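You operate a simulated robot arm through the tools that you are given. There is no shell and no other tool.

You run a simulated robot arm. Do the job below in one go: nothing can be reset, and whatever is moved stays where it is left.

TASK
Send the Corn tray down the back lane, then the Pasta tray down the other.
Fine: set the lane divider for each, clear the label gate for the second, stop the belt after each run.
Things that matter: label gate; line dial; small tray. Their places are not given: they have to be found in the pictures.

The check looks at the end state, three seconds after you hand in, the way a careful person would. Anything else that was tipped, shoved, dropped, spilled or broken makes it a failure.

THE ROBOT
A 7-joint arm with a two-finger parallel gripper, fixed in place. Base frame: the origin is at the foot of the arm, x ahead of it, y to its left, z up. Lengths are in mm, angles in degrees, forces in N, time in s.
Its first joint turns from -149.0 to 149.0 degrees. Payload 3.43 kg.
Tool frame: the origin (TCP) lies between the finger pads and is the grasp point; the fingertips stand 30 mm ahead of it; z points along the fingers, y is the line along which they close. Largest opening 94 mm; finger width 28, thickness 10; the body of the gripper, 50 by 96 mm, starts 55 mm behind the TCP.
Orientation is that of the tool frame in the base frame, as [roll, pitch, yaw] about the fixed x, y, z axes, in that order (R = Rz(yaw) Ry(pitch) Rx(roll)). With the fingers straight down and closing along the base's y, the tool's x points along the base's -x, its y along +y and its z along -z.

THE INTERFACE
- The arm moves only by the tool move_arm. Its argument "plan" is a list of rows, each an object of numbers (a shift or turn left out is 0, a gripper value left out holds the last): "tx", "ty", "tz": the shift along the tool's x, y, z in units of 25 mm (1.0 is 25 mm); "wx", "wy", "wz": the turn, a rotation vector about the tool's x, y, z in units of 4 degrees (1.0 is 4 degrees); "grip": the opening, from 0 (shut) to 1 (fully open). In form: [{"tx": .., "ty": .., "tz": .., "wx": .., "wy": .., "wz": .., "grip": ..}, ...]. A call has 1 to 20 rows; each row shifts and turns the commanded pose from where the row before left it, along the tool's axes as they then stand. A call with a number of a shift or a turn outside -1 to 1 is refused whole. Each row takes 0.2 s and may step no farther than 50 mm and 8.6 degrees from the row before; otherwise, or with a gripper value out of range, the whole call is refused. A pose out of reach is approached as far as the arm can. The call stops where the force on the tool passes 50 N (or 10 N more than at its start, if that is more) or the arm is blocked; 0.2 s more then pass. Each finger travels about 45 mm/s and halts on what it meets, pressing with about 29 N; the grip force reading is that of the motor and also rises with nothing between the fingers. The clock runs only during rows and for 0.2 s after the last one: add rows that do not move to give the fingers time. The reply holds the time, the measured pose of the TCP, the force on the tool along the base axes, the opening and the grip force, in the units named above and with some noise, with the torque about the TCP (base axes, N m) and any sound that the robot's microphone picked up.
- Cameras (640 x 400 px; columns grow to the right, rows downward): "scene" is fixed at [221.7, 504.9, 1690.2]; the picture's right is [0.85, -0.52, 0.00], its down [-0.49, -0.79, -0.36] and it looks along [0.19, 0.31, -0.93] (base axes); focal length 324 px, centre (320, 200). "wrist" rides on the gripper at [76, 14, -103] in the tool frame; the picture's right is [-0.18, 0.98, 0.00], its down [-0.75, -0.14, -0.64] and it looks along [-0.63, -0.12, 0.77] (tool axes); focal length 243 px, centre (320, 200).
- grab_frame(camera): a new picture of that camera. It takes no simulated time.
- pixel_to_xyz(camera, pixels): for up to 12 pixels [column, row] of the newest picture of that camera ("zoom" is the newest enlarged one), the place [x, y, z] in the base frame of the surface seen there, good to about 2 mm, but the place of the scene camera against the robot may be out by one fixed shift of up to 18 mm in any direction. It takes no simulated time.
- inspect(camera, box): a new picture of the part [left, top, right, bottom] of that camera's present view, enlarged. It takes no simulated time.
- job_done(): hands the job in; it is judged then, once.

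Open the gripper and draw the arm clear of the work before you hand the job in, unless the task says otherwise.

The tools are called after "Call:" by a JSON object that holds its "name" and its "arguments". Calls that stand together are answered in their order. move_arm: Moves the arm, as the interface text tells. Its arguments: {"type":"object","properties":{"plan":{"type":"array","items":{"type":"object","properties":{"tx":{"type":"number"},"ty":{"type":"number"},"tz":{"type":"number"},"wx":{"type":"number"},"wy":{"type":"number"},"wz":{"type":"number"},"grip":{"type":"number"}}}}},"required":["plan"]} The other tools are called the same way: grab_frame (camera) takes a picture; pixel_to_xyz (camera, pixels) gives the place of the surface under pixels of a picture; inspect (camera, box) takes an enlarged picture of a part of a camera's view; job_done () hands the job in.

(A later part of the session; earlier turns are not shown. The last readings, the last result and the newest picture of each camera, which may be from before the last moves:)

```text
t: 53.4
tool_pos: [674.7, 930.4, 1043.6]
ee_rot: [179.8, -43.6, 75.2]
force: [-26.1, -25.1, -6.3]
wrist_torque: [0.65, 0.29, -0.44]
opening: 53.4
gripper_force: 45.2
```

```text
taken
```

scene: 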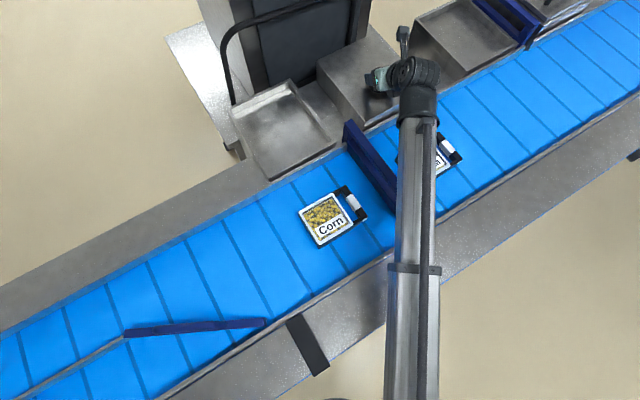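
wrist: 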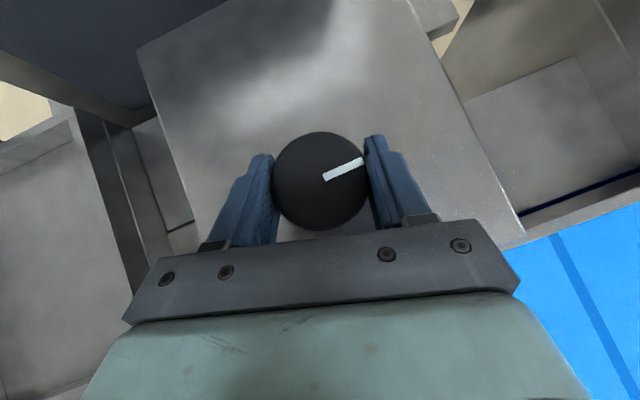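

The pointer stayed fixed in the base frame while the gripper turned 12°, so the knob slipped and is likely at its counter-clockwise stop. I'll turn clockwise while holding it and watch the pointer.

Call:
{"name": "move_arm", "arguments": {"plan": [{"wx": -0.695, "wz": 0.719}, {"wx": -0.695, "wz": 0.719}, {"wx": -0.695, "wz": 0.719}, {}]}}

Call:
{"name": "grab_frame", "arguments": {"camera": "wrist"}}

Call:
{"name": "grab_frame", "arguments": {"camera": "scene"}}

```text
t: 54.4
tool_pos: [671.7, 931.1, 1043.8]
ee_rot: [179.9, -43.5, 63.1]
force: [-30.8, -31.9, -6.6]
wrist_torque: [0.38, 0.16, 0.04]
opening: 53.4
gripper_force: 44.5
```

```text
taken
```

wrist: 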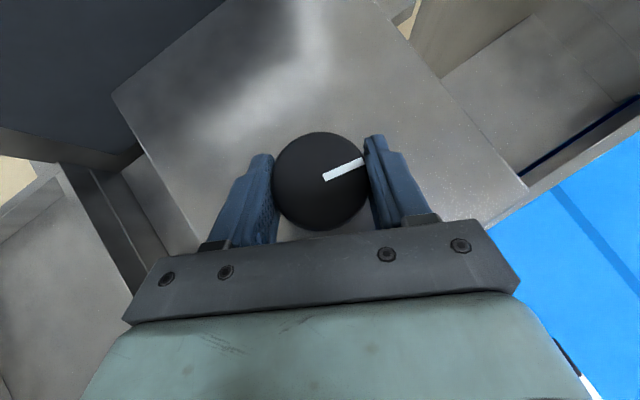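

```text
taken
```

scene: 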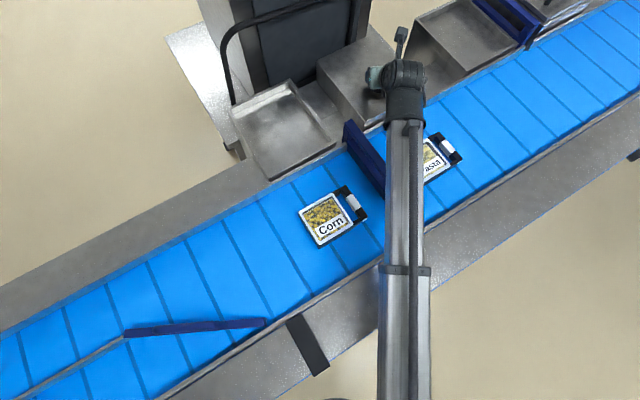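

The pointer now moves with the gripper, so the dial turns clockwise from its stop (12° so far, belt still stopped). I'll open, re-centre, and rotate around the knob to get more clockwise travel for the next grasp.

Call:
{"name": "move_arm", "arguments": {"plan": [{"grip": 1}, {}, {}, {}, {}]}}

Call:
{"name": "grab_frame", "arguments": {"camera": "wrist"}}

Call:
{"name": "pixel_to_xyz", "arguments": {"camera": "wrist", "pixels": [[320, 181], [275, 181], [365, 181], [320, 140], [320, 225]]}}

```text
t: 55.6
tool_pos: [675.0, 934.0, 1044.3]
ee_rot: [179.8, -44.0, 63.1]
force: [-0.1, 0.1, -0.6]
wrist_torque: [0.0, 0.01, -0.01]
opening: 94.4
gripper_force: 0.1
```

```text
taken
```

wrist: 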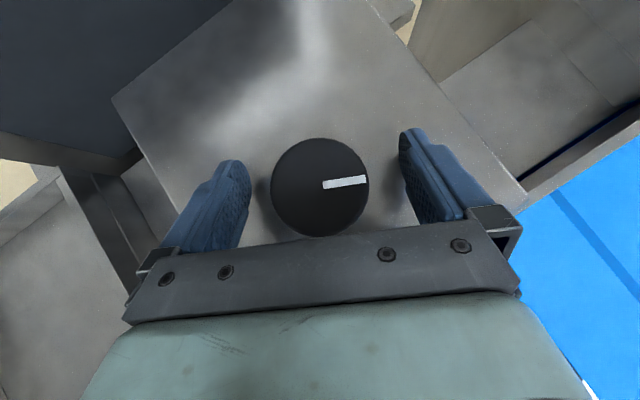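

```text
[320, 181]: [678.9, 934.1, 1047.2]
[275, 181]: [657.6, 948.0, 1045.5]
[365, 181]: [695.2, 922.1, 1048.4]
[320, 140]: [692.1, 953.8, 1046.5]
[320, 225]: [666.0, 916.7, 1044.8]
```

I'm open and about centred. I'll rotate the open gripper around the knob counter-clockwise in steps, checking reach.

Call:
{"name": "move_arm", "arguments": {"plan": [{"ty": -0.045}, {"wx": 0.695, "wz": -0.719}, {"wx": 0.695, "wz": -0.719}, {"wx": 0.695, "wz": -0.719}, {"wx": 0.695, "wz": -0.719}, {"wx": 0.695, "wz": -0.719}, {"wx": 0.695, "wz": -0.719}, {}]}}

Call:
{"name": "move_arm", "arguments": {"plan": [{"wx": 0.695, "wz": -0.719}, {"wx": 0.695, "wz": -0.719}, {"wx": 0.695, "wz": -0.719}, {"wx": 0.695, "wz": -0.719}, {}]}}

```text
t: 57.4
tool_pos: [674.5, 933.6, 1044.3]
ee_rot: [179.9, -43.9, 87.2]
force: [-0.1, 0.1, -0.9]
wrist_torque: [0.0, 0.0, 0.01]
opening: 93.8
gripper_force: 0.0
```

```text
t: 58.6
tool_pos: [674.3, 933.6, 1043.8]
ee_rot: [179.9, -43.8, 103.3]
force: [0.9, -0.1, -0.4]
wrist_torque: [0.0, 0.02, 0.01]
opening: 93.7
gripper_force: 0.0
```

Reach is fine at yaw 103. I'll continue further around.

Call:
{"name": "move_arm", "arguments": {"plan": [{"wx": 0.695, "wz": -0.719}, {"wx": 0.695, "wz": -0.719}, {"wx": 0.695, "wz": -0.719}, {"wx": 0.695, "wz": -0.719}, {}]}}

Call:
{"name": "grab_frame", "arguments": {"camera": "wrist"}}

Call:
{"name": "grab_frame", "arguments": {"camera": "scene"}}

```text
t: 59.8
tool_pos: [674.2, 934.4, 1044.4]
ee_rot: [179.9, -44.0, 119.1]
force: [-0.2, 0.8, 0.4]
wrist_torque: [0.01, -0.03, -0.03]
opening: 93.9
gripper_force: 0.1
```

```text
taken
```

wrist: 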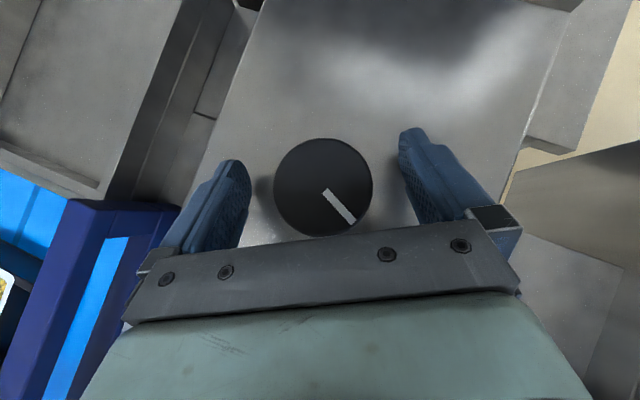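

```text
taken
```

scene: 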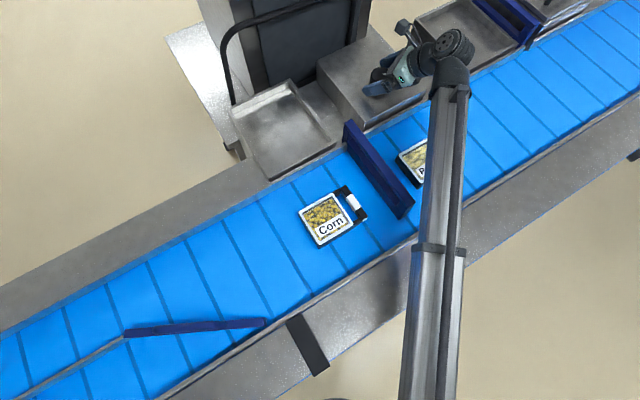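

At yaw 119 the knob is centred at (323,187). I'll grip and turn clockwise in steps, checking the belt.

Call:
{"name": "move_arm", "arguments": {"plan": [{"grip": 0.3}, {}, {}, {}, {}, {"wx": -0.695, "wz": 0.719}, {"wx": -0.695, "wz": 0.719}, {"wx": -0.695, "wz": 0.719}, {"wx": -0.695, "wz": 0.719}]}}

Call:
{"name": "grab_frame", "arguments": {"camera": "wrist"}}

Call:
{"name": "grab_frame", "arguments": {"camera": "scene"}}

```text
t: 61.8
tool_pos: [674.7, 934.4, 1043.5]
ee_rot: [179.9, -43.8, 103.1]
force: [8.0, 2.0, 1.6]
wrist_torque: [0.03, -0.14, 0.0]
opening: 55.6
gripper_force: 45.1
```

```text
taken
```

wrist: 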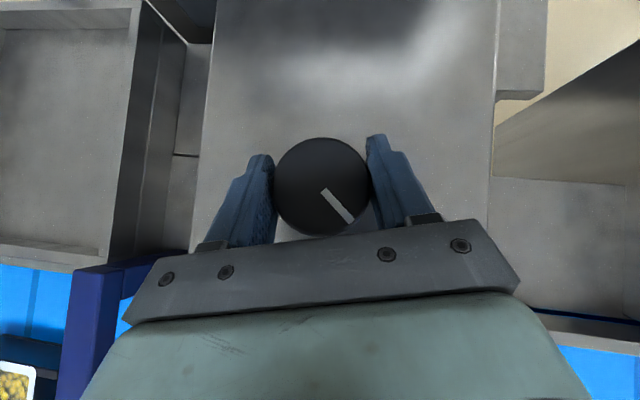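

```text
taken
```

scene: 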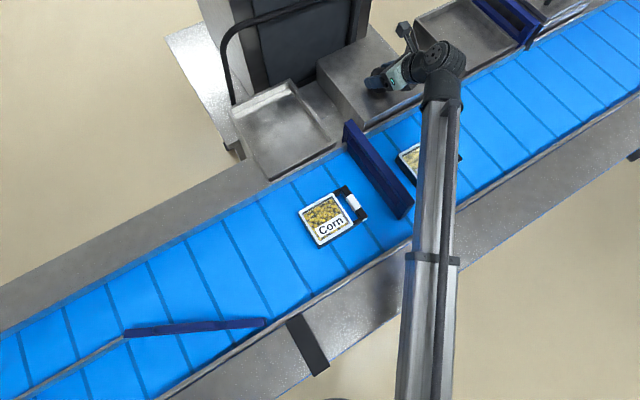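

The pointer follows (now about -40°) and the belt hasn't moved yet. Continuing clockwise.

Call:
{"name": "move_arm", "arguments": {"plan": [{"wx": -0.695, "wz": 0.719}, {"wx": -0.695, "wz": 0.719}, {"wx": -0.695, "wz": 0.719}, {"wx": -0.695, "wz": 0.719}, {}]}}

Call:
{"name": "grab_frame", "arguments": {"camera": "scene"}}

```text
t: 63.0
tool_pos: [674.5, 933.8, 1044.3]
ee_rot: [179.7, -43.9, 87.2]
force: [7.5, -2.2, 1.0]
wrist_torque: [-0.08, -0.03, -0.01]
opening: 55.4
gripper_force: 45.2
```

```text
taken
```

scene: 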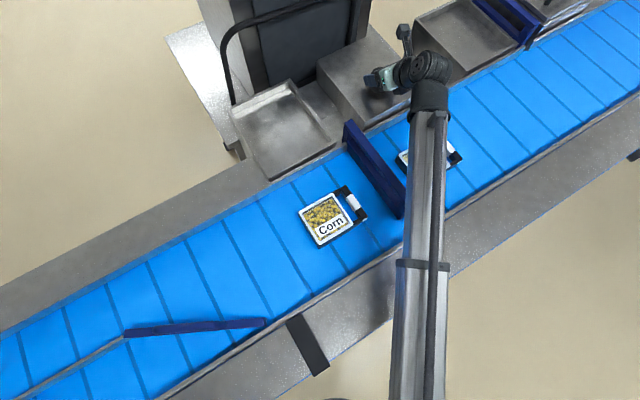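

Still stopped, with low force on the tool. I'll turn further clockwise.

Call:
{"name": "move_arm", "arguments": {"plan": [{"wx": -0.695, "wz": 0.719}, {"wx": -0.695, "wz": 0.719}, {"wx": -0.695, "wz": 0.719}, {"wx": -0.695, "wz": 0.719}, {}]}}

Call:
{"name": "grab_frame", "arguments": {"camera": "scene"}}

Call:
{"name": "grab_frame", "arguments": {"camera": "wrist"}}

```text
t: 64.2
tool_pos: [674.0, 933.2, 1044.2]
ee_rot: [179.7, -43.9, 71.1]
force: [5.3, -4.7, 1.3]
wrist_torque: [-0.19, -0.13, -0.04]
opening: 55.4
gripper_force: 44.9
```

```text
taken
```

scene: 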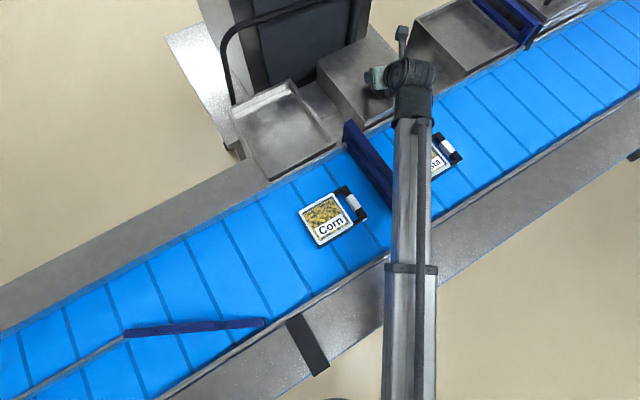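

```text
taken
```

wrist: 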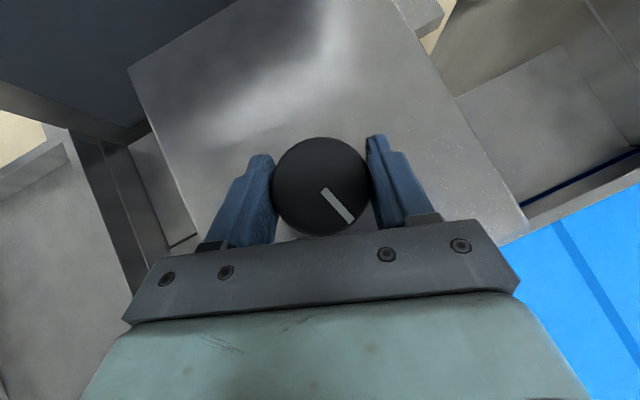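

The pointer is now about -74°, with the belt still stopped. Two more steps, then I'll check again.

Call:
{"name": "move_arm", "arguments": {"plan": [{"wx": -0.695, "wz": 0.719}, {"wx": -0.695, "wz": 0.719}, {}, {}]}}

Call:
{"name": "grab_frame", "arguments": {"camera": "scene"}}

Call:
{"name": "grab_frame", "arguments": {"camera": "wrist"}}

```text
t: 65.2
tool_pos: [674.1, 933.7, 1043.8]
ee_rot: [179.8, -43.9, 63.1]
force: [1.5, -5.1, -0.2]
wrist_torque: [-0.46, 0.06, 0.0]
opening: 55.5
gripper_force: 44.8
```

```text
taken
```

scene: 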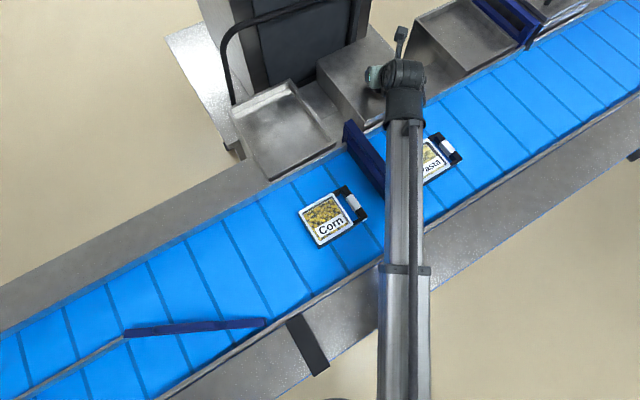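

```text
taken
```

wrist: 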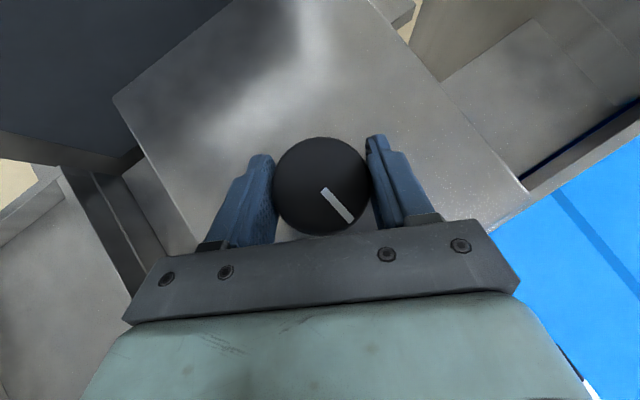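

The pointer is about -82°, belt still stopped and little resistance. I'll release, rotate the open hand back to yaw ~95, and regrip to keep turning clockwise.

Call:
{"name": "move_arm", "arguments": {"plan": [{"grip": 1}, {}, {}, {}, {"wx": 0.695, "wz": -0.719}, {"wx": 0.695, "wz": -0.719}, {"wx": 0.695, "wz": -0.719}, {"wx": 0.695, "wz": -0.719}, {"wx": 0.695, "wz": -0.719}, {"wx": 0.695, "wz": -0.719}, {"wx": 0.695, "wz": -0.719}, {"wx": 0.695, "wz": -0.719}, {"wx": 0.695, "wz": -0.719}, {"wx": 0.695, "wz": -0.719}, {}]}}

Call:
{"name": "grab_frame", "arguments": {"camera": "wrist"}}

Call:
{"name": "grab_frame", "arguments": {"camera": "scene"}}

```text
t: 68.4
tool_pos: [674.4, 934.8, 1043.8]
ee_rot: [179.8, -43.9, 103.2]
force: [0.3, 0.1, 0.0]
wrist_torque: [0.05, 0.02, 0.02]
opening: 93.9
gripper_force: 0.2
```

```text
taken
```

wrist: 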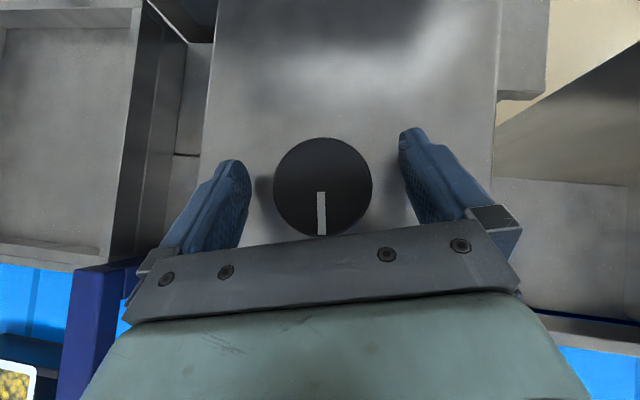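

```text
taken
```

scene: 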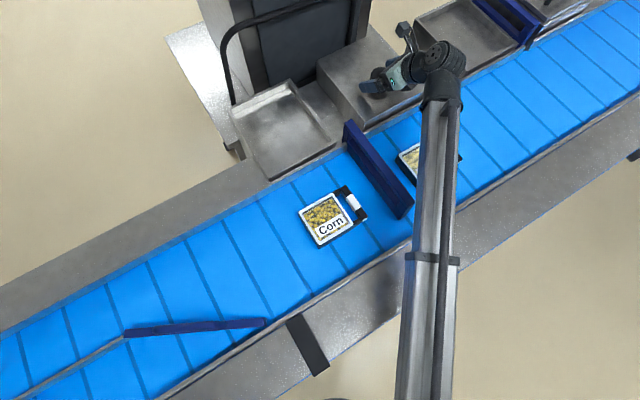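

The pointer now aims about -80° (toward the robot). I'll regrip and continue clockwise.

Call:
{"name": "move_arm", "arguments": {"plan": [{"grip": 0.3}, {}, {}, {}, {}, {"wx": -0.695, "wz": 0.719}, {"wx": -0.695, "wz": 0.719}, {"wx": -0.695, "wz": 0.719}, {"wx": -0.695, "wz": 0.719}, {}]}}

Call:
{"name": "grab_frame", "arguments": {"camera": "scene"}}

Call:
{"name": "grab_frame", "arguments": {"camera": "wrist"}}

```text
t: 70.6
tool_pos: [673.6, 936.3, 1043.9]
ee_rot: [179.8, -43.9, 87.1]
force: [4.0, 1.4, 0.4]
wrist_torque: [-0.51, 0.19, -0.02]
opening: 55.7
gripper_force: 45.0
```

```text
taken
```

scene: 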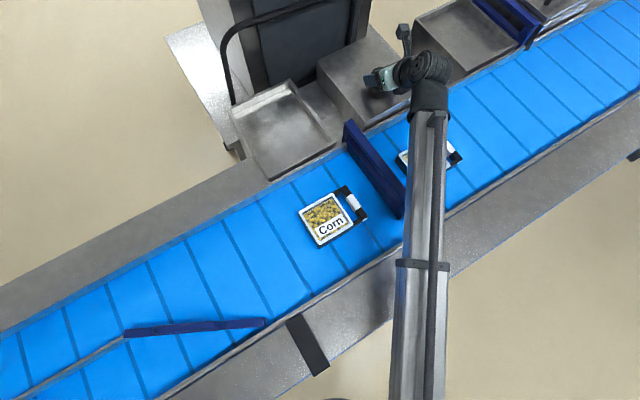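

```text
taken
```

wrist: 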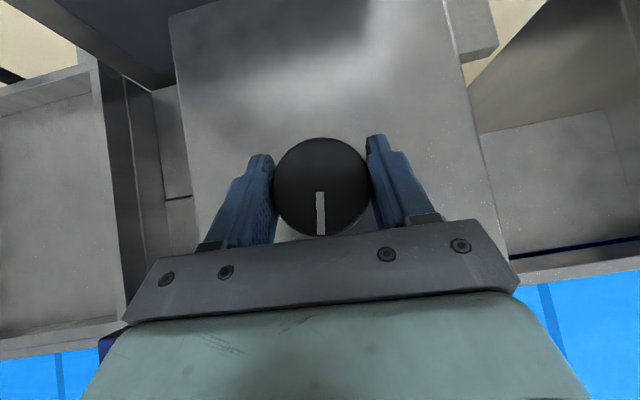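

The knob has turned to about -97° and is still free. Continuing clockwise to yaw 63.

Call:
{"name": "move_arm", "arguments": {"plan": [{"wx": -0.695, "wz": 0.719}, {"wx": -0.695, "wz": 0.719}, {"wx": -0.695, "wz": 0.719}, {}]}}

Call:
{"name": "grab_frame", "arguments": {"camera": "scene"}}

Call:
{"name": "move_arm", "arguments": {"plan": [{"wx": -0.695, "wz": 0.719}, {"wx": -0.695, "wz": 0.719}, {"wx": -0.695, "wz": 0.719}, {}]}}

Call:
{"name": "grab_frame", "arguments": {"camera": "scene"}}

Call:
{"name": "grab_frame", "arguments": {"camera": "wrist"}}

```text
t: 71.6
tool_pos: [675.4, 934.8, 1044.2]
ee_rot: [179.8, -43.9, 75.1]
force: [2.5, 2.6, -0.2]
wrist_torque: [-0.39, 0.06, -0.01]
opening: 55.5
gripper_force: 45.0
```

```text
taken
```

scene: 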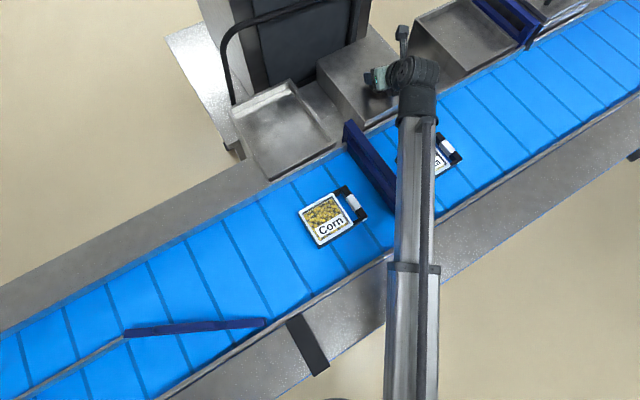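

```text
t: 72.6
tool_pos: [674.0, 933.0, 1042.8]
ee_rot: [179.8, -43.9, 63.0]
force: [-2.5, -6.5, -1.8]
wrist_torque: [0.19, -0.16, 0.44]
opening: 55.2
gripper_force: 45.2
```

```text
taken
```

scene: 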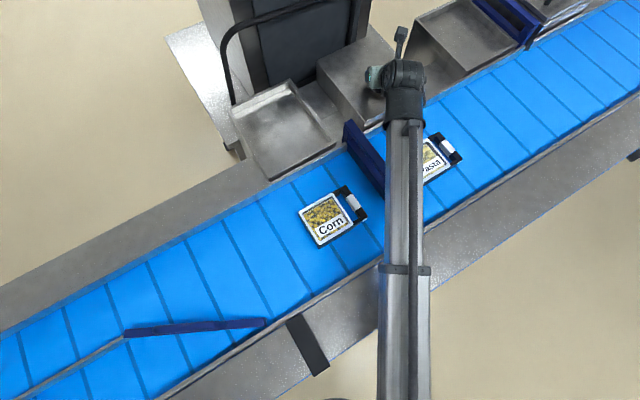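

```text
taken
```

wrist: 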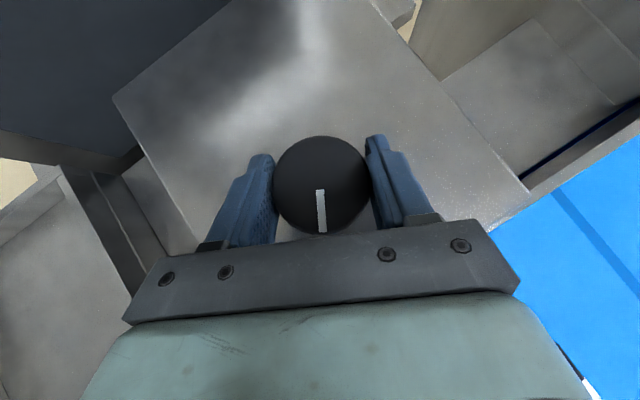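

The knob slipped slightly with torque rising near about -118°, which may be a stop or a detent. I'll release and look at the dial and the belt after a moment.

Call:
{"name": "move_arm", "arguments": {"plan": [{"grip": 1}, {}, {}, {}, {}, {}]}}

Call:
{"name": "inspect", "arguments": {"camera": "wrist", "box": [250, 100, 400, 240]}}

Call:
{"name": "grab_frame", "arguments": {"camera": "scene"}}

```text
t: 74.0
tool_pos: [673.2, 934.6, 1043.3]
ee_rot: [179.7, -44.0, 63.1]
force: [0.4, -0.1, -0.1]
wrist_torque: [0.03, -0.01, -0.04]
opening: 94.1
gripper_force: 0.0
```

```text
2.86 times, centred on (325, 170) of wrist
```

zoom: 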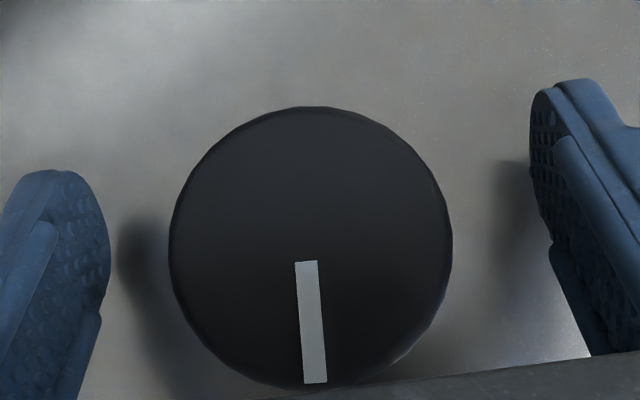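

```text
taken
```

scene: 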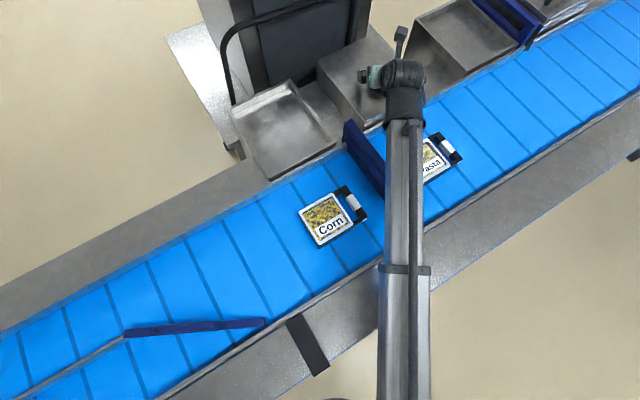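

The pointer is now at about -122°, roughly 120° from its start, and Corn still looks unmoved. I'll wait a couple of seconds and compare Corn in zoom.

Call:
{"name": "inspect", "arguments": {"camera": "scene", "box": [280, 160, 400, 260]}}

Call:
{"name": "move_arm", "arguments": {"plan": [{}, {}, {}, {}, {}, {}, {}, {}, {}, {}, {}, {}, {}, {}, {}]}}

Call:
{"name": "inspect", "arguments": {"camera": "scene", "box": [280, 160, 400, 260]}}

Call:
{"name": "inspect", "arguments": {"camera": "scene", "box": [160, 0, 420, 160]}}

Call:
{"name": "inspect", "arguments": {"camera": "scene", "box": [420, 120, 640, 260]}}

```text
4.00 times, centred on (340, 210) of scene
```

zoom: 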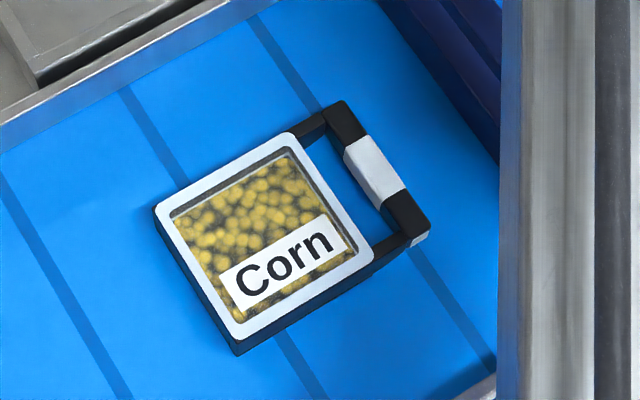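

```text
t: 77.2
tool_pos: [673.8, 934.4, 1044.7]
ee_rot: [179.7, -43.9, 63.1]
force: [0.1, -0.4, 1.0]
wrist_torque: [0.0, -0.03, -0.02]
opening: 94.2
gripper_force: 0.1
```

```text
4.00 times, centred on (340, 210) of scene
```

zoom: 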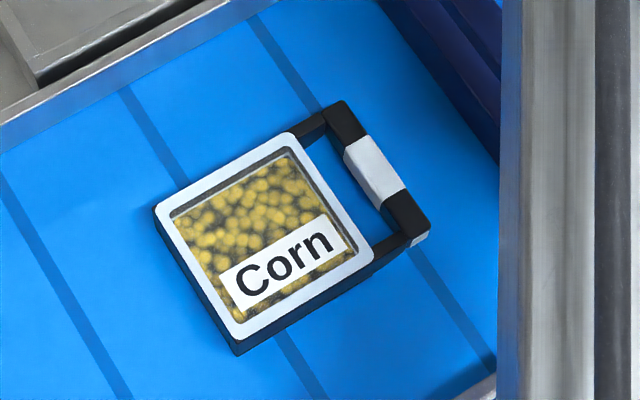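

```text
2.46 times, centred on (290, 80) of scene
```

zoom: 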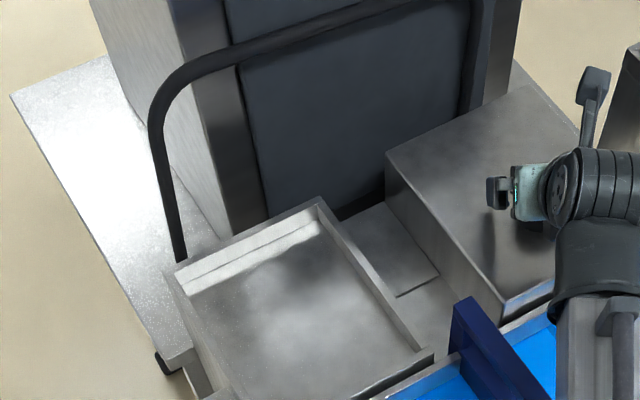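

```text
2.86 times, centred on (530, 190) of scene
```

zoom: 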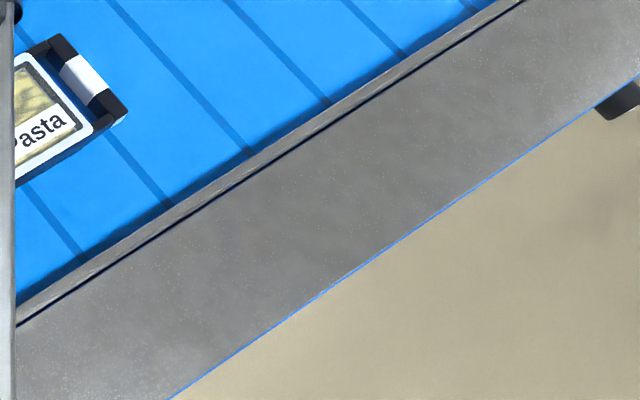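

The belt is definitely not running. I'll regrip at a comfortable yaw and try further clockwise, to find out whether -122° is really the end stop.

Call:
{"name": "move_arm", "arguments": {"plan": [{"wx": 0.695, "wz": -0.719}, {"wx": 0.695, "wz": -0.719}, {"wx": 0.695, "wz": -0.719}, {"wx": 0.695, "wz": -0.719}, {"wx": 0.695, "wz": -0.719}, {"wx": 0.695, "wz": -0.719}, {"wx": 0.695, "wz": -0.719}, {"wx": 0.695, "wz": -0.719}, {"wx": 0.695, "wz": -0.719}, {"wx": 0.695, "wz": -0.719}, {}, {"grip": 0.3}, {}, {}, {}, {}]}}

Call:
{"name": "grab_frame", "arguments": {"camera": "wrist"}}

Call:
{"name": "move_arm", "arguments": {"plan": [{"wx": -0.695, "wz": 0.719}, {"wx": -0.695, "wz": 0.719}, {"wx": -0.695, "wz": 0.719}, {"wx": -0.695, "wz": 0.719}, {}]}}

Call:
{"name": "grab_frame", "arguments": {"camera": "wrist"}}

Call:
{"name": "grab_frame", "arguments": {"camera": "scene"}}

```text
t: 80.6
tool_pos: [675.2, 934.6, 1043.0]
ee_rot: [179.9, -43.9, 103.1]
force: [3.4, 1.7, 0.4]
wrist_torque: [0.07, -0.17, 0.04]
opening: 55.3
gripper_force: 44.9
```

```text
taken
```

wrist: 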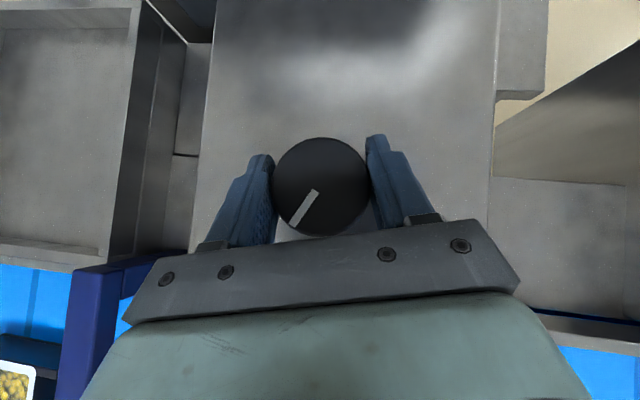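

```text
t: 81.8
tool_pos: [673.9, 931.2, 1043.8]
ee_rot: [179.9, -43.7, 87.1]
force: [0.3, -36.9, -5.6]
wrist_torque: [0.07, 0.04, 1.36]
opening: 53.7
gripper_force: 44.7
```

```text
taken
```

wrist: 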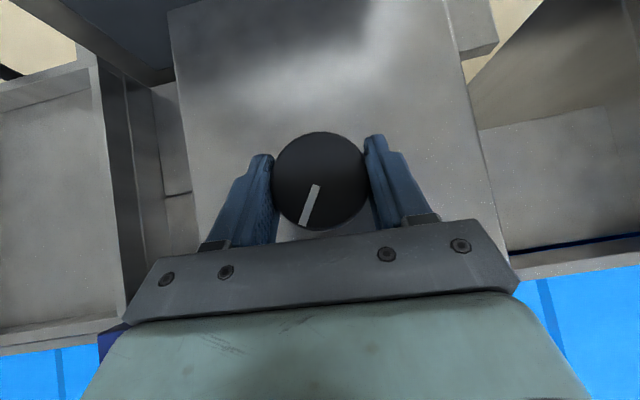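

```text
taken
```

scene: 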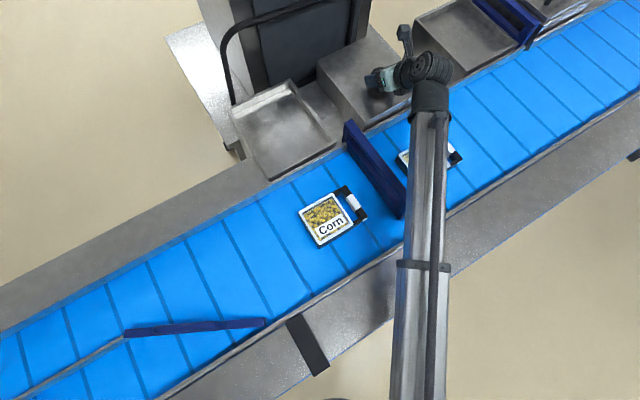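

The pointer slipped under the fingers, so -122° is the clockwise stop and the range is about 0 to -120°. There seems to be another knob at the top edge near (545,3); I'll zoom there and on the whole upper right for more clues.

Call:
{"name": "inspect", "arguments": {"camera": "scene", "box": [520, 0, 600, 50]}}

Call:
{"name": "inspect", "arguments": {"camera": "scene", "box": [380, 0, 540, 100]}}

Call:
{"name": "inspect", "arguments": {"camera": "wrist", "box": [0, 0, 640, 400]}}

```text
8.00 times, centred on (560, 25) of scene
```

zoom: 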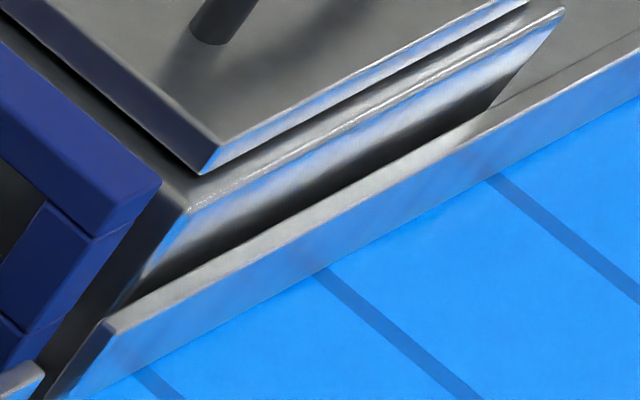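

```text
4.00 times, centred on (460, 50) of scene
```

zoom: 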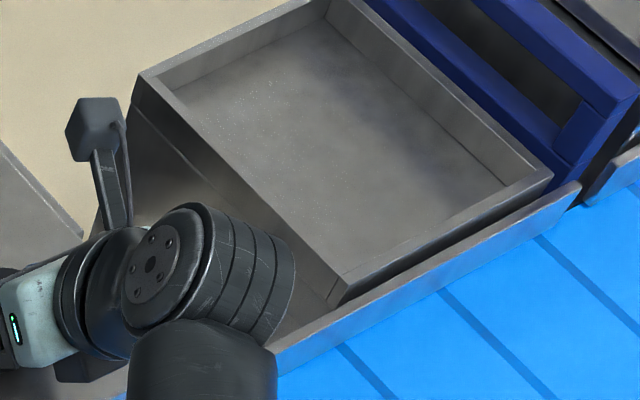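

```text
1.00 times, centred on (320, 200) of wrist (not enlarged: the box is as wide or as high as the picture)
```

zoom: 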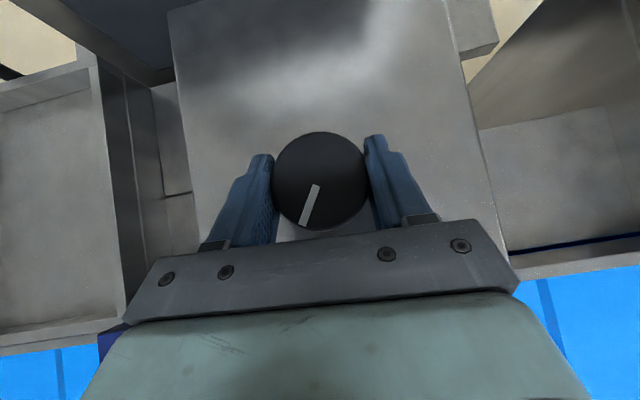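

The other knob isn't informative. I'll now turn the dial counter-clockwise all the way back and test whether it goes past its start angle; release first, then regrip at yaw 63.

Call:
{"name": "move_arm", "arguments": {"plan": [{"grip": 1}, {}, {}, {}, {"wx": -0.695, "wz": 0.719}, {"wx": -0.695, "wz": 0.719}, {"wx": -0.695, "wz": 0.719}, {"wx": -0.695, "wz": 0.719}, {"wx": -0.695, "wz": 0.719}, {"wx": -0.695, "wz": 0.719}, {}, {"grip": 0.3}, {}, {}, {}, {}]}}

Call:
{"name": "grab_frame", "arguments": {"camera": "wrist"}}

Call:
{"name": "move_arm", "arguments": {"plan": [{"wx": 0.695, "wz": -0.719}, {"wx": 0.695, "wz": -0.719}, {"wx": 0.695, "wz": -0.719}, {"wx": 0.695, "wz": -0.719}, {"wx": 0.695, "wz": -0.719}, {"wx": 0.695, "wz": -0.719}, {"wx": 0.695, "wz": -0.719}, {"wx": 0.695, "wz": -0.719}, {"wx": 0.695, "wz": -0.719}, {"wx": 0.695, "wz": -0.719}, {"wx": 0.695, "wz": -0.719}, {"wx": 0.695, "wz": -0.719}, {"wx": 0.695, "wz": -0.719}, {"wx": 0.695, "wz": -0.719}, {}]}}

Call:
{"name": "grab_frame", "arguments": {"camera": "wrist"}}

Call:
{"name": "grab_frame", "arguments": {"camera": "scene"}}

```text
t: 85.2
tool_pos: [676.1, 934.0, 1044.0]
ee_rot: [179.9, -44.0, 63.2]
force: [0.4, -0.1, 0.2]
wrist_torque: [-0.02, 0.05, 0.0]
opening: 55.6
gripper_force: 45.4
```

```text
taken
```

wrist: 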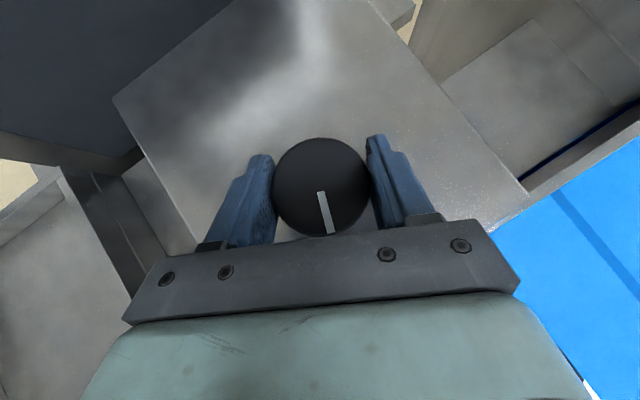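

```text
t: 88.4
tool_pos: [674.4, 934.6, 1043.0]
ee_rot: [179.9, -43.9, 119.0]
force: [14.9, 2.8, 9.2]
wrist_torque: [-0.08, -0.25, 0.01]
opening: 55.6
gripper_force: 45.2
```

```text
taken
```

wrist: 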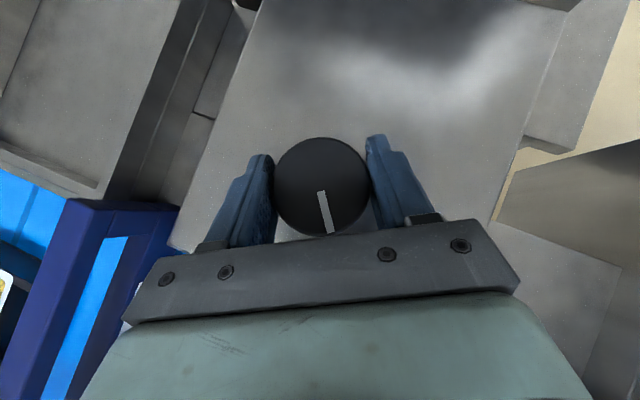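

```text
taken
```

scene: 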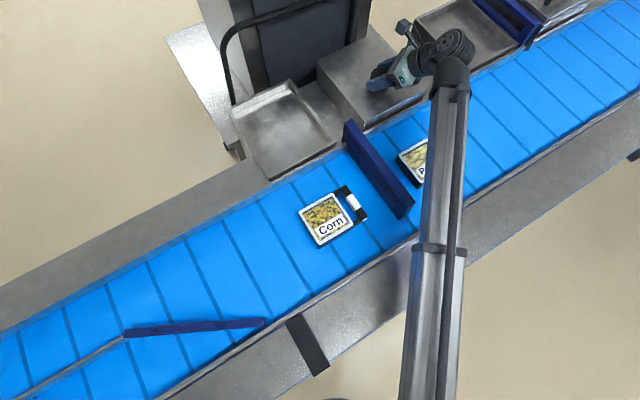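

The dial is back to about -56°. I'll regrip once more and continue counter-clockwise to its start angle.

Call:
{"name": "move_arm", "arguments": {"plan": [{"grip": 1}, {}, {}, {}, {"wx": -0.695, "wz": 0.719}, {"wx": -0.695, "wz": 0.719}, {"wx": -0.695, "wz": 0.719}, {"wx": -0.695, "wz": 0.719}, {"wx": -0.695, "wz": 0.719}, {"wx": -0.695, "wz": 0.719}, {"wx": -0.695, "wz": 0.719}, {"wx": -0.695, "wz": 0.719}, {"wx": -0.695, "wz": 0.719}, {"wx": -0.695, "wz": 0.719}, {"wx": -0.695, "wz": 0.719}, {"wx": -0.695, "wz": 0.719}, {"wx": -0.695, "wz": 0.719}, {"wx": -0.695, "wz": 0.719}, {}]}}

Call:
{"name": "move_arm", "arguments": {"plan": [{"grip": 0.3}, {}, {}, {}, {}, {"wx": 0.695, "wz": -0.719}, {"wx": 0.695, "wz": -0.719}, {"wx": 0.695, "wz": -0.719}, {"wx": 0.695, "wz": -0.719}, {"wx": 0.695, "wz": -0.719}, {"wx": 0.695, "wz": -0.719}, {"wx": 0.695, "wz": -0.719}, {"wx": 0.695, "wz": -0.719}, {"wx": 0.695, "wz": -0.719}, {"wx": 0.695, "wz": -0.719}, {"wx": 0.695, "wz": -0.719}, {}]}}

Call:
{"name": "grab_frame", "arguments": {"camera": "wrist"}}

Call:
{"name": "grab_frame", "arguments": {"camera": "scene"}}

```text
t: 92.4
tool_pos: [675.6, 935.1, 1044.1]
ee_rot: [179.9, -44.1, 63.2]
force: [0.3, -0.5, 0.1]
wrist_torque: [0.01, -0.01, -0.01]
opening: 93.9
gripper_force: 0.2
```

```text
t: 96.0
tool_pos: [675.9, 933.5, 1044.1]
ee_rot: [179.9, -43.9, 107.2]
force: [6.0, 1.5, 2.9]
wrist_torque: [-0.51, -0.09, -0.03]
opening: 55.6
gripper_force: 45.1
```

```text
taken
```

wrist: 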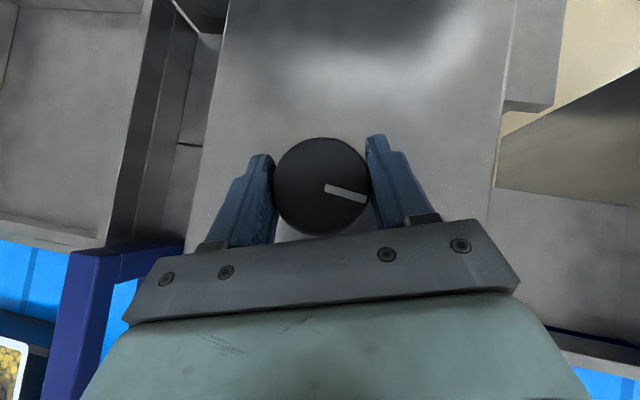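

```text
taken
```

scene: 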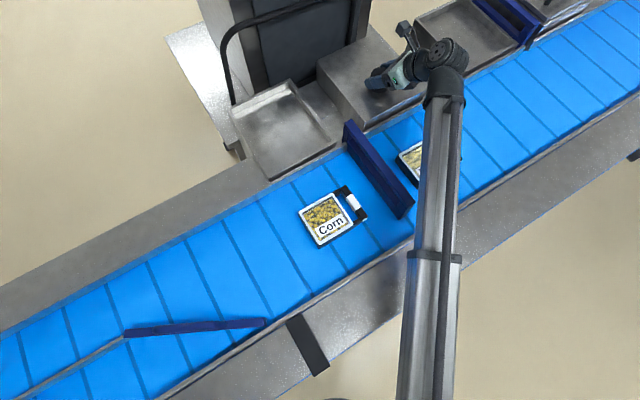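

The dial is at about -10° and turning freely. I'll continue past the original angle to test the counter-clockwise stop.

Call:
{"name": "move_arm", "arguments": {"plan": [{"wx": 0.695, "wz": -0.719}, {"wx": 0.695, "wz": -0.719}, {"wx": 0.695, "wz": -0.719}, {}]}}

Call:
{"name": "grab_frame", "arguments": {"camera": "wrist"}}

Call:
{"name": "move_arm", "arguments": {"plan": [{"wx": 0.695, "wz": -0.719}, {"wx": 0.695, "wz": -0.719}, {"wx": 0.695, "wz": -0.719}, {}]}}

Call:
{"name": "grab_frame", "arguments": {"camera": "wrist"}}

Call:
{"name": "grab_frame", "arguments": {"camera": "scene"}}

```text
t: 97.0
tool_pos: [677.0, 932.4, 1043.9]
ee_rot: [179.9, -43.9, 119.1]
force: [14.5, -11.7, 4.3]
wrist_torque: [-0.11, -0.09, -0.13]
opening: 54.5
gripper_force: 44.6
```

```text
taken
```

wrist: 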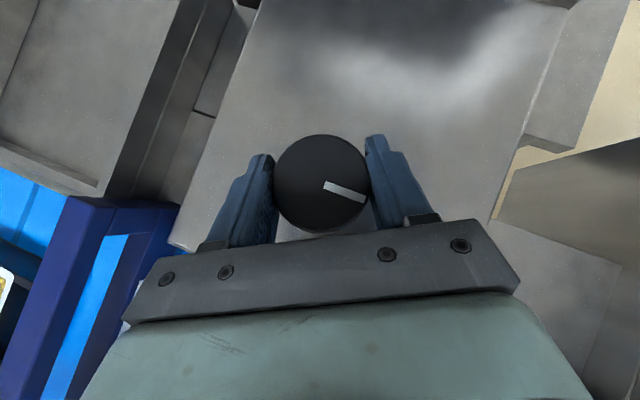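

```text
t: 98.0
tool_pos: [677.8, 931.3, 1044.0]
ee_rot: [180.0, -43.5, 130.8]
force: [27.8, -23.3, 5.8]
wrist_torque: [-0.68, 0.24, -1.43]
opening: 53.5
gripper_force: 44.5
```

```text
taken
```

wrist: 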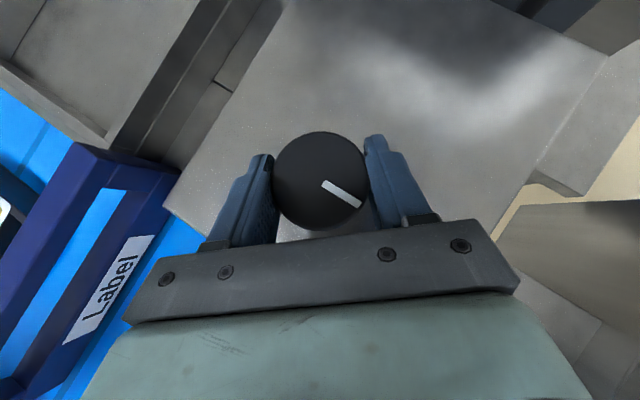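

```text
taken
```

scene: 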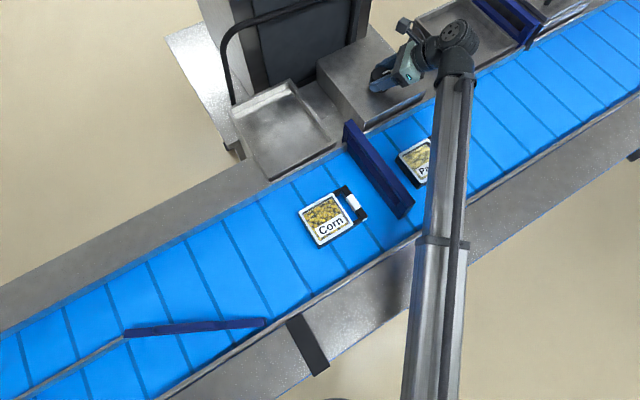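

The counter-clockwise stop is at about 0°, so the dial's range is 0 to -122°. The gate carries a "Label" plate, visible at (110,290). I'll set the dial fully clockwise, release it and withdraw the arm, to see whether the belt runs once the arm is clear.

Call:
{"name": "move_arm", "arguments": {"plan": [{"grip": 1}, {}, {}, {}, {"wx": 0.695, "wz": -0.719}, {"wx": 0.695, "wz": -0.719}, {"wx": 0.695, "wz": -0.719}, {}, {"grip": 0.3}, {}, {}, {}, {}]}}

Call:
{"name": "grab_frame", "arguments": {"camera": "wrist"}}

```text
t: 100.8
tool_pos: [673.6, 934.3, 1044.1]
ee_rot: [179.9, -43.7, 143.1]
force: [3.9, 4.8, 1.3]
wrist_torque: [0.13, -0.15, -0.02]
opening: 56.5
gripper_force: 45.3
```

```text
taken
```

wrist: 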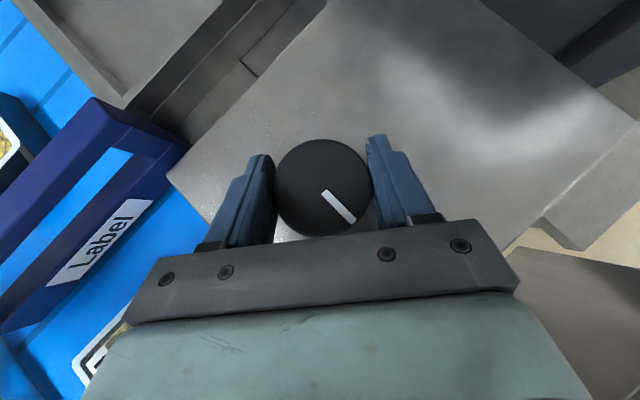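

Gripped at yaw 143. I'll turn clockwise 80° in one go.

Call:
{"name": "move_arm", "arguments": {"plan": [{"wx": -0.695, "wz": 0.719}, {"wx": -0.695, "wz": 0.719}, {"wx": -0.695, "wz": 0.719}, {"wx": -0.695, "wz": 0.719}, {"wx": -0.695, "wz": 0.719}, {"wx": -0.695, "wz": 0.719}, {"wx": -0.695, "wz": 0.719}, {"wx": -0.695, "wz": 0.719}, {"wx": -0.695, "wz": 0.719}, {"wx": -0.695, "wz": 0.719}, {"wx": -0.695, "wz": 0.719}, {"wx": -0.695, "wz": 0.719}, {"wx": -0.695, "wz": 0.719}, {"wx": -0.695, "wz": 0.719}, {"wx": -0.695, "wz": 0.719}, {"wx": -0.695, "wz": 0.719}, {"wx": -0.695, "wz": 0.719}, {"wx": -0.695, "wz": 0.719}, {"wx": -0.695, "wz": 0.719}, {}]}}

Call:
{"name": "grab_frame", "arguments": {"camera": "wrist"}}

Call:
{"name": "grab_frame", "arguments": {"camera": "scene"}}

```text
t: 105.0
tool_pos: [674.8, 934.2, 1044.6]
ee_rot: [179.9, -43.9, 67.1]
force: [4.8, 3.7, 8.1]
wrist_torque: [-0.39, 0.12, 0.01]
opening: 55.4
gripper_force: 44.9
```

```text
taken
```

wrist: 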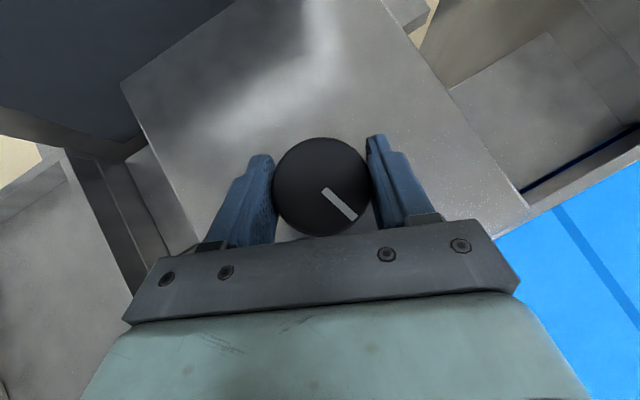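

```text
taken
```

scene: 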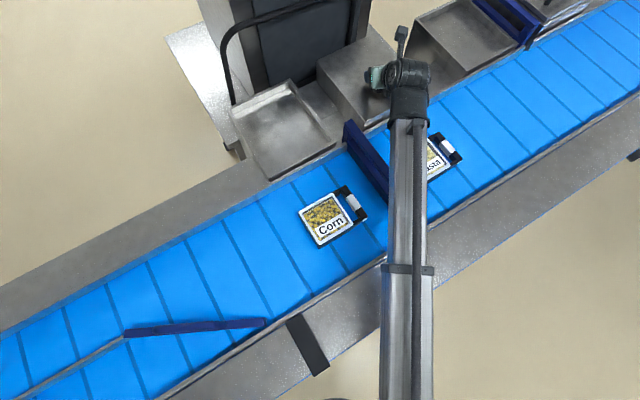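

The dial is at about -79°. One more regrip to reach the clockwise end, then I'll release.

Call:
{"name": "move_arm", "arguments": {"plan": [{"grip": 1}, {}, {}, {}, {"wx": 0.695, "wz": -0.719}, {"wx": 0.695, "wz": -0.719}, {"wx": 0.695, "wz": -0.719}, {"wx": 0.695, "wz": -0.719}, {"wx": 0.695, "wz": -0.719}, {"wx": 0.695, "wz": -0.719}, {"wx": 0.695, "wz": -0.719}, {"wx": 0.695, "wz": -0.719}, {"wx": 0.695, "wz": -0.719}, {"wx": 0.695, "wz": -0.719}, {"wx": 0.695, "wz": -0.719}, {}]}}

Call:
{"name": "move_arm", "arguments": {"plan": [{"grip": 0.3}, {}, {}, {}, {}, {"wx": -0.695, "wz": 0.719}, {"wx": -0.695, "wz": 0.719}, {"wx": -0.695, "wz": 0.719}, {"wx": -0.695, "wz": 0.719}, {"wx": -0.695, "wz": 0.719}, {"wx": -0.695, "wz": 0.719}, {"wx": -0.695, "wz": 0.719}, {"wx": -0.695, "wz": 0.719}, {"wx": -0.695, "wz": 0.719}, {"wx": -0.695, "wz": 0.719}, {"wx": -0.695, "wz": 0.719}, {}]}}

Call:
{"name": "grab_frame", "arguments": {"camera": "wrist"}}

Call:
{"name": "grab_frame", "arguments": {"camera": "scene"}}

```text
t: 108.4
tool_pos: [675.1, 933.7, 1044.2]
ee_rot: [179.9, -43.8, 111.2]
force: [-0.2, 0.3, 0.8]
wrist_torque: [0.01, -0.03, -0.02]
opening: 94.0
gripper_force: 0.1
```

```text
t: 112.0
tool_pos: [674.4, 934.9, 1043.1]
ee_rot: [179.8, -44.0, 67.1]
force: [4.9, 1.4, 2.2]
wrist_torque: [-0.38, 0.0, -0.02]
opening: 55.6
gripper_force: 44.6
```

```text
taken
```

wrist: 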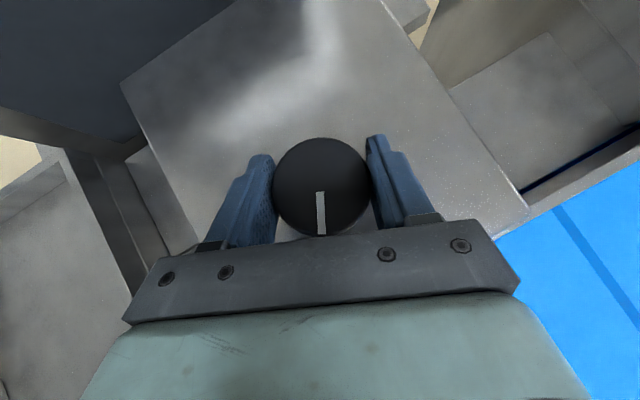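

```text
taken
```

scene: 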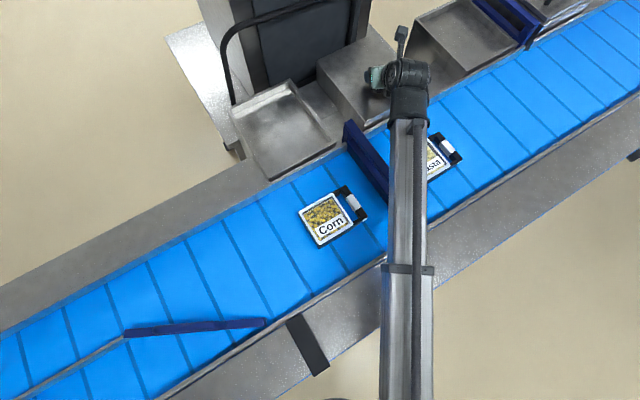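

The pointer is at about -120°. I'll nudge it to the stop, release, and draw back along the tool axis, then watch the belt.

Call:
{"name": "move_arm", "arguments": {"plan": [{"wx": -0.695, "wz": 0.719}, {}, {"grip": 1}, {}, {}, {}, {}, {"tz": -0.9}, {"tz": -0.9}, {"tz": -0.9}, {"tz": -0.9}, {"tz": -0.9}, {}]}}

Call:
{"name": "grab_frame", "arguments": {"camera": "wrist"}}

Call:
{"name": "grab_frame", "arguments": {"camera": "scene"}}

```text
t: 114.8
tool_pos: [639.3, 864.4, 1124.7]
ee_rot: [179.8, -43.9, 63.1]
force: [0.1, 0.3, 0.6]
wrist_torque: [-0.01, -0.03, -0.02]
opening: 93.8
gripper_force: 0.0
```

```text
taken
```

wrist: 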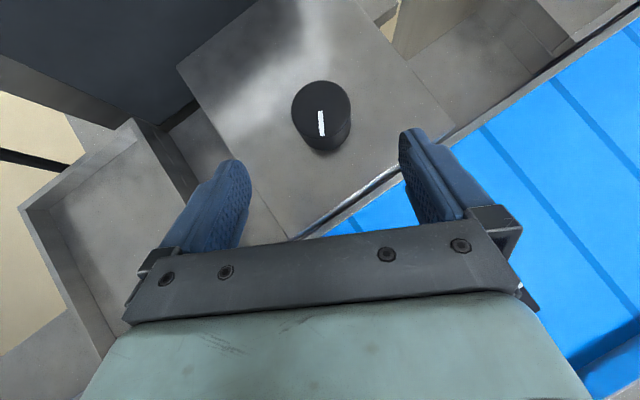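

```text
taken
```

scene: 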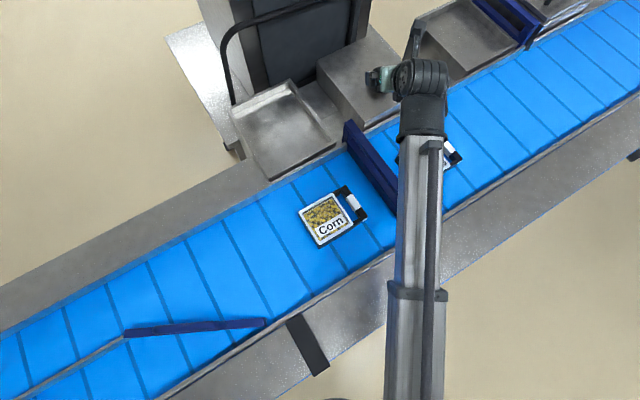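

Still stopped with the arm over the belt. I'll pull the arm fully off the belt toward the robot side and look again.

Call:
{"name": "move_arm", "arguments": {"plan": [{"tx": -0.963, "ty": 0.68, "tz": -0.931}, {"tx": -0.963, "ty": 0.68, "tz": -0.931}, {"tx": -0.963, "ty": 0.68, "tz": -0.931}, {"tx": -0.963, "ty": 0.68, "tz": -0.931}, {"tx": -0.963, "ty": 0.68, "tz": -0.931}, {"tx": -0.963, "ty": 0.68, "tz": -0.931}, {"tx": -0.963, "ty": 0.68, "tz": -0.931}, {"tx": -0.963, "ty": 0.68, "tz": -0.931}, {"tx": -0.963, "ty": 0.68, "tz": -0.931}, {"tx": -0.963, "ty": 0.68, "tz": -0.931}, {"tx": -0.963, "ty": 0.68, "tz": -0.931}, {"tx": -0.963, "ty": 0.68, "tz": -0.931}, {"tx": -0.963, "ty": 0.68, "tz": -0.931}, {"tx": -0.963, "ty": 0.68, "tz": -0.931}, {"tx": -0.963, "ty": 0.68, "tz": -0.931}, {}]}}

Call:
{"name": "grab_frame", "arguments": {"camera": "wrist"}}

Call:
{"name": "grab_frame", "arguments": {"camera": "scene"}}

```text
t: 118.2
tool_pos: [636.4, 300.8, 1126.1]
ee_rot: [179.8, -43.9, 63.3]
force: [-0.6, 0.2, -0.4]
wrist_torque: [0.01, -0.03, 0.03]
opening: 94.0
gripper_force: 0.1
```

```text
taken
```

wrist: 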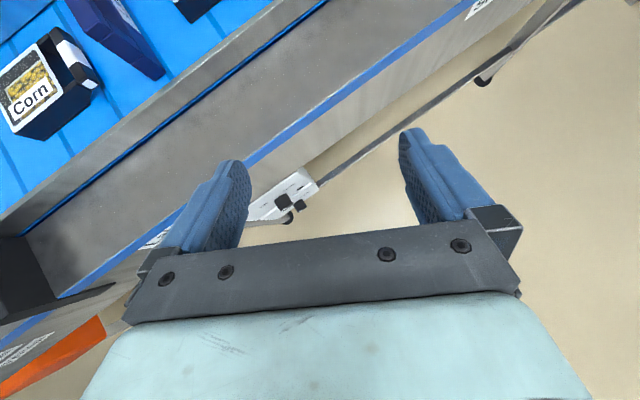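

```text
taken
```

scene: 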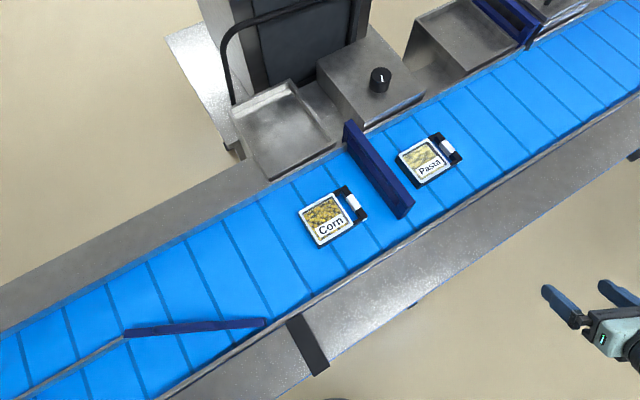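

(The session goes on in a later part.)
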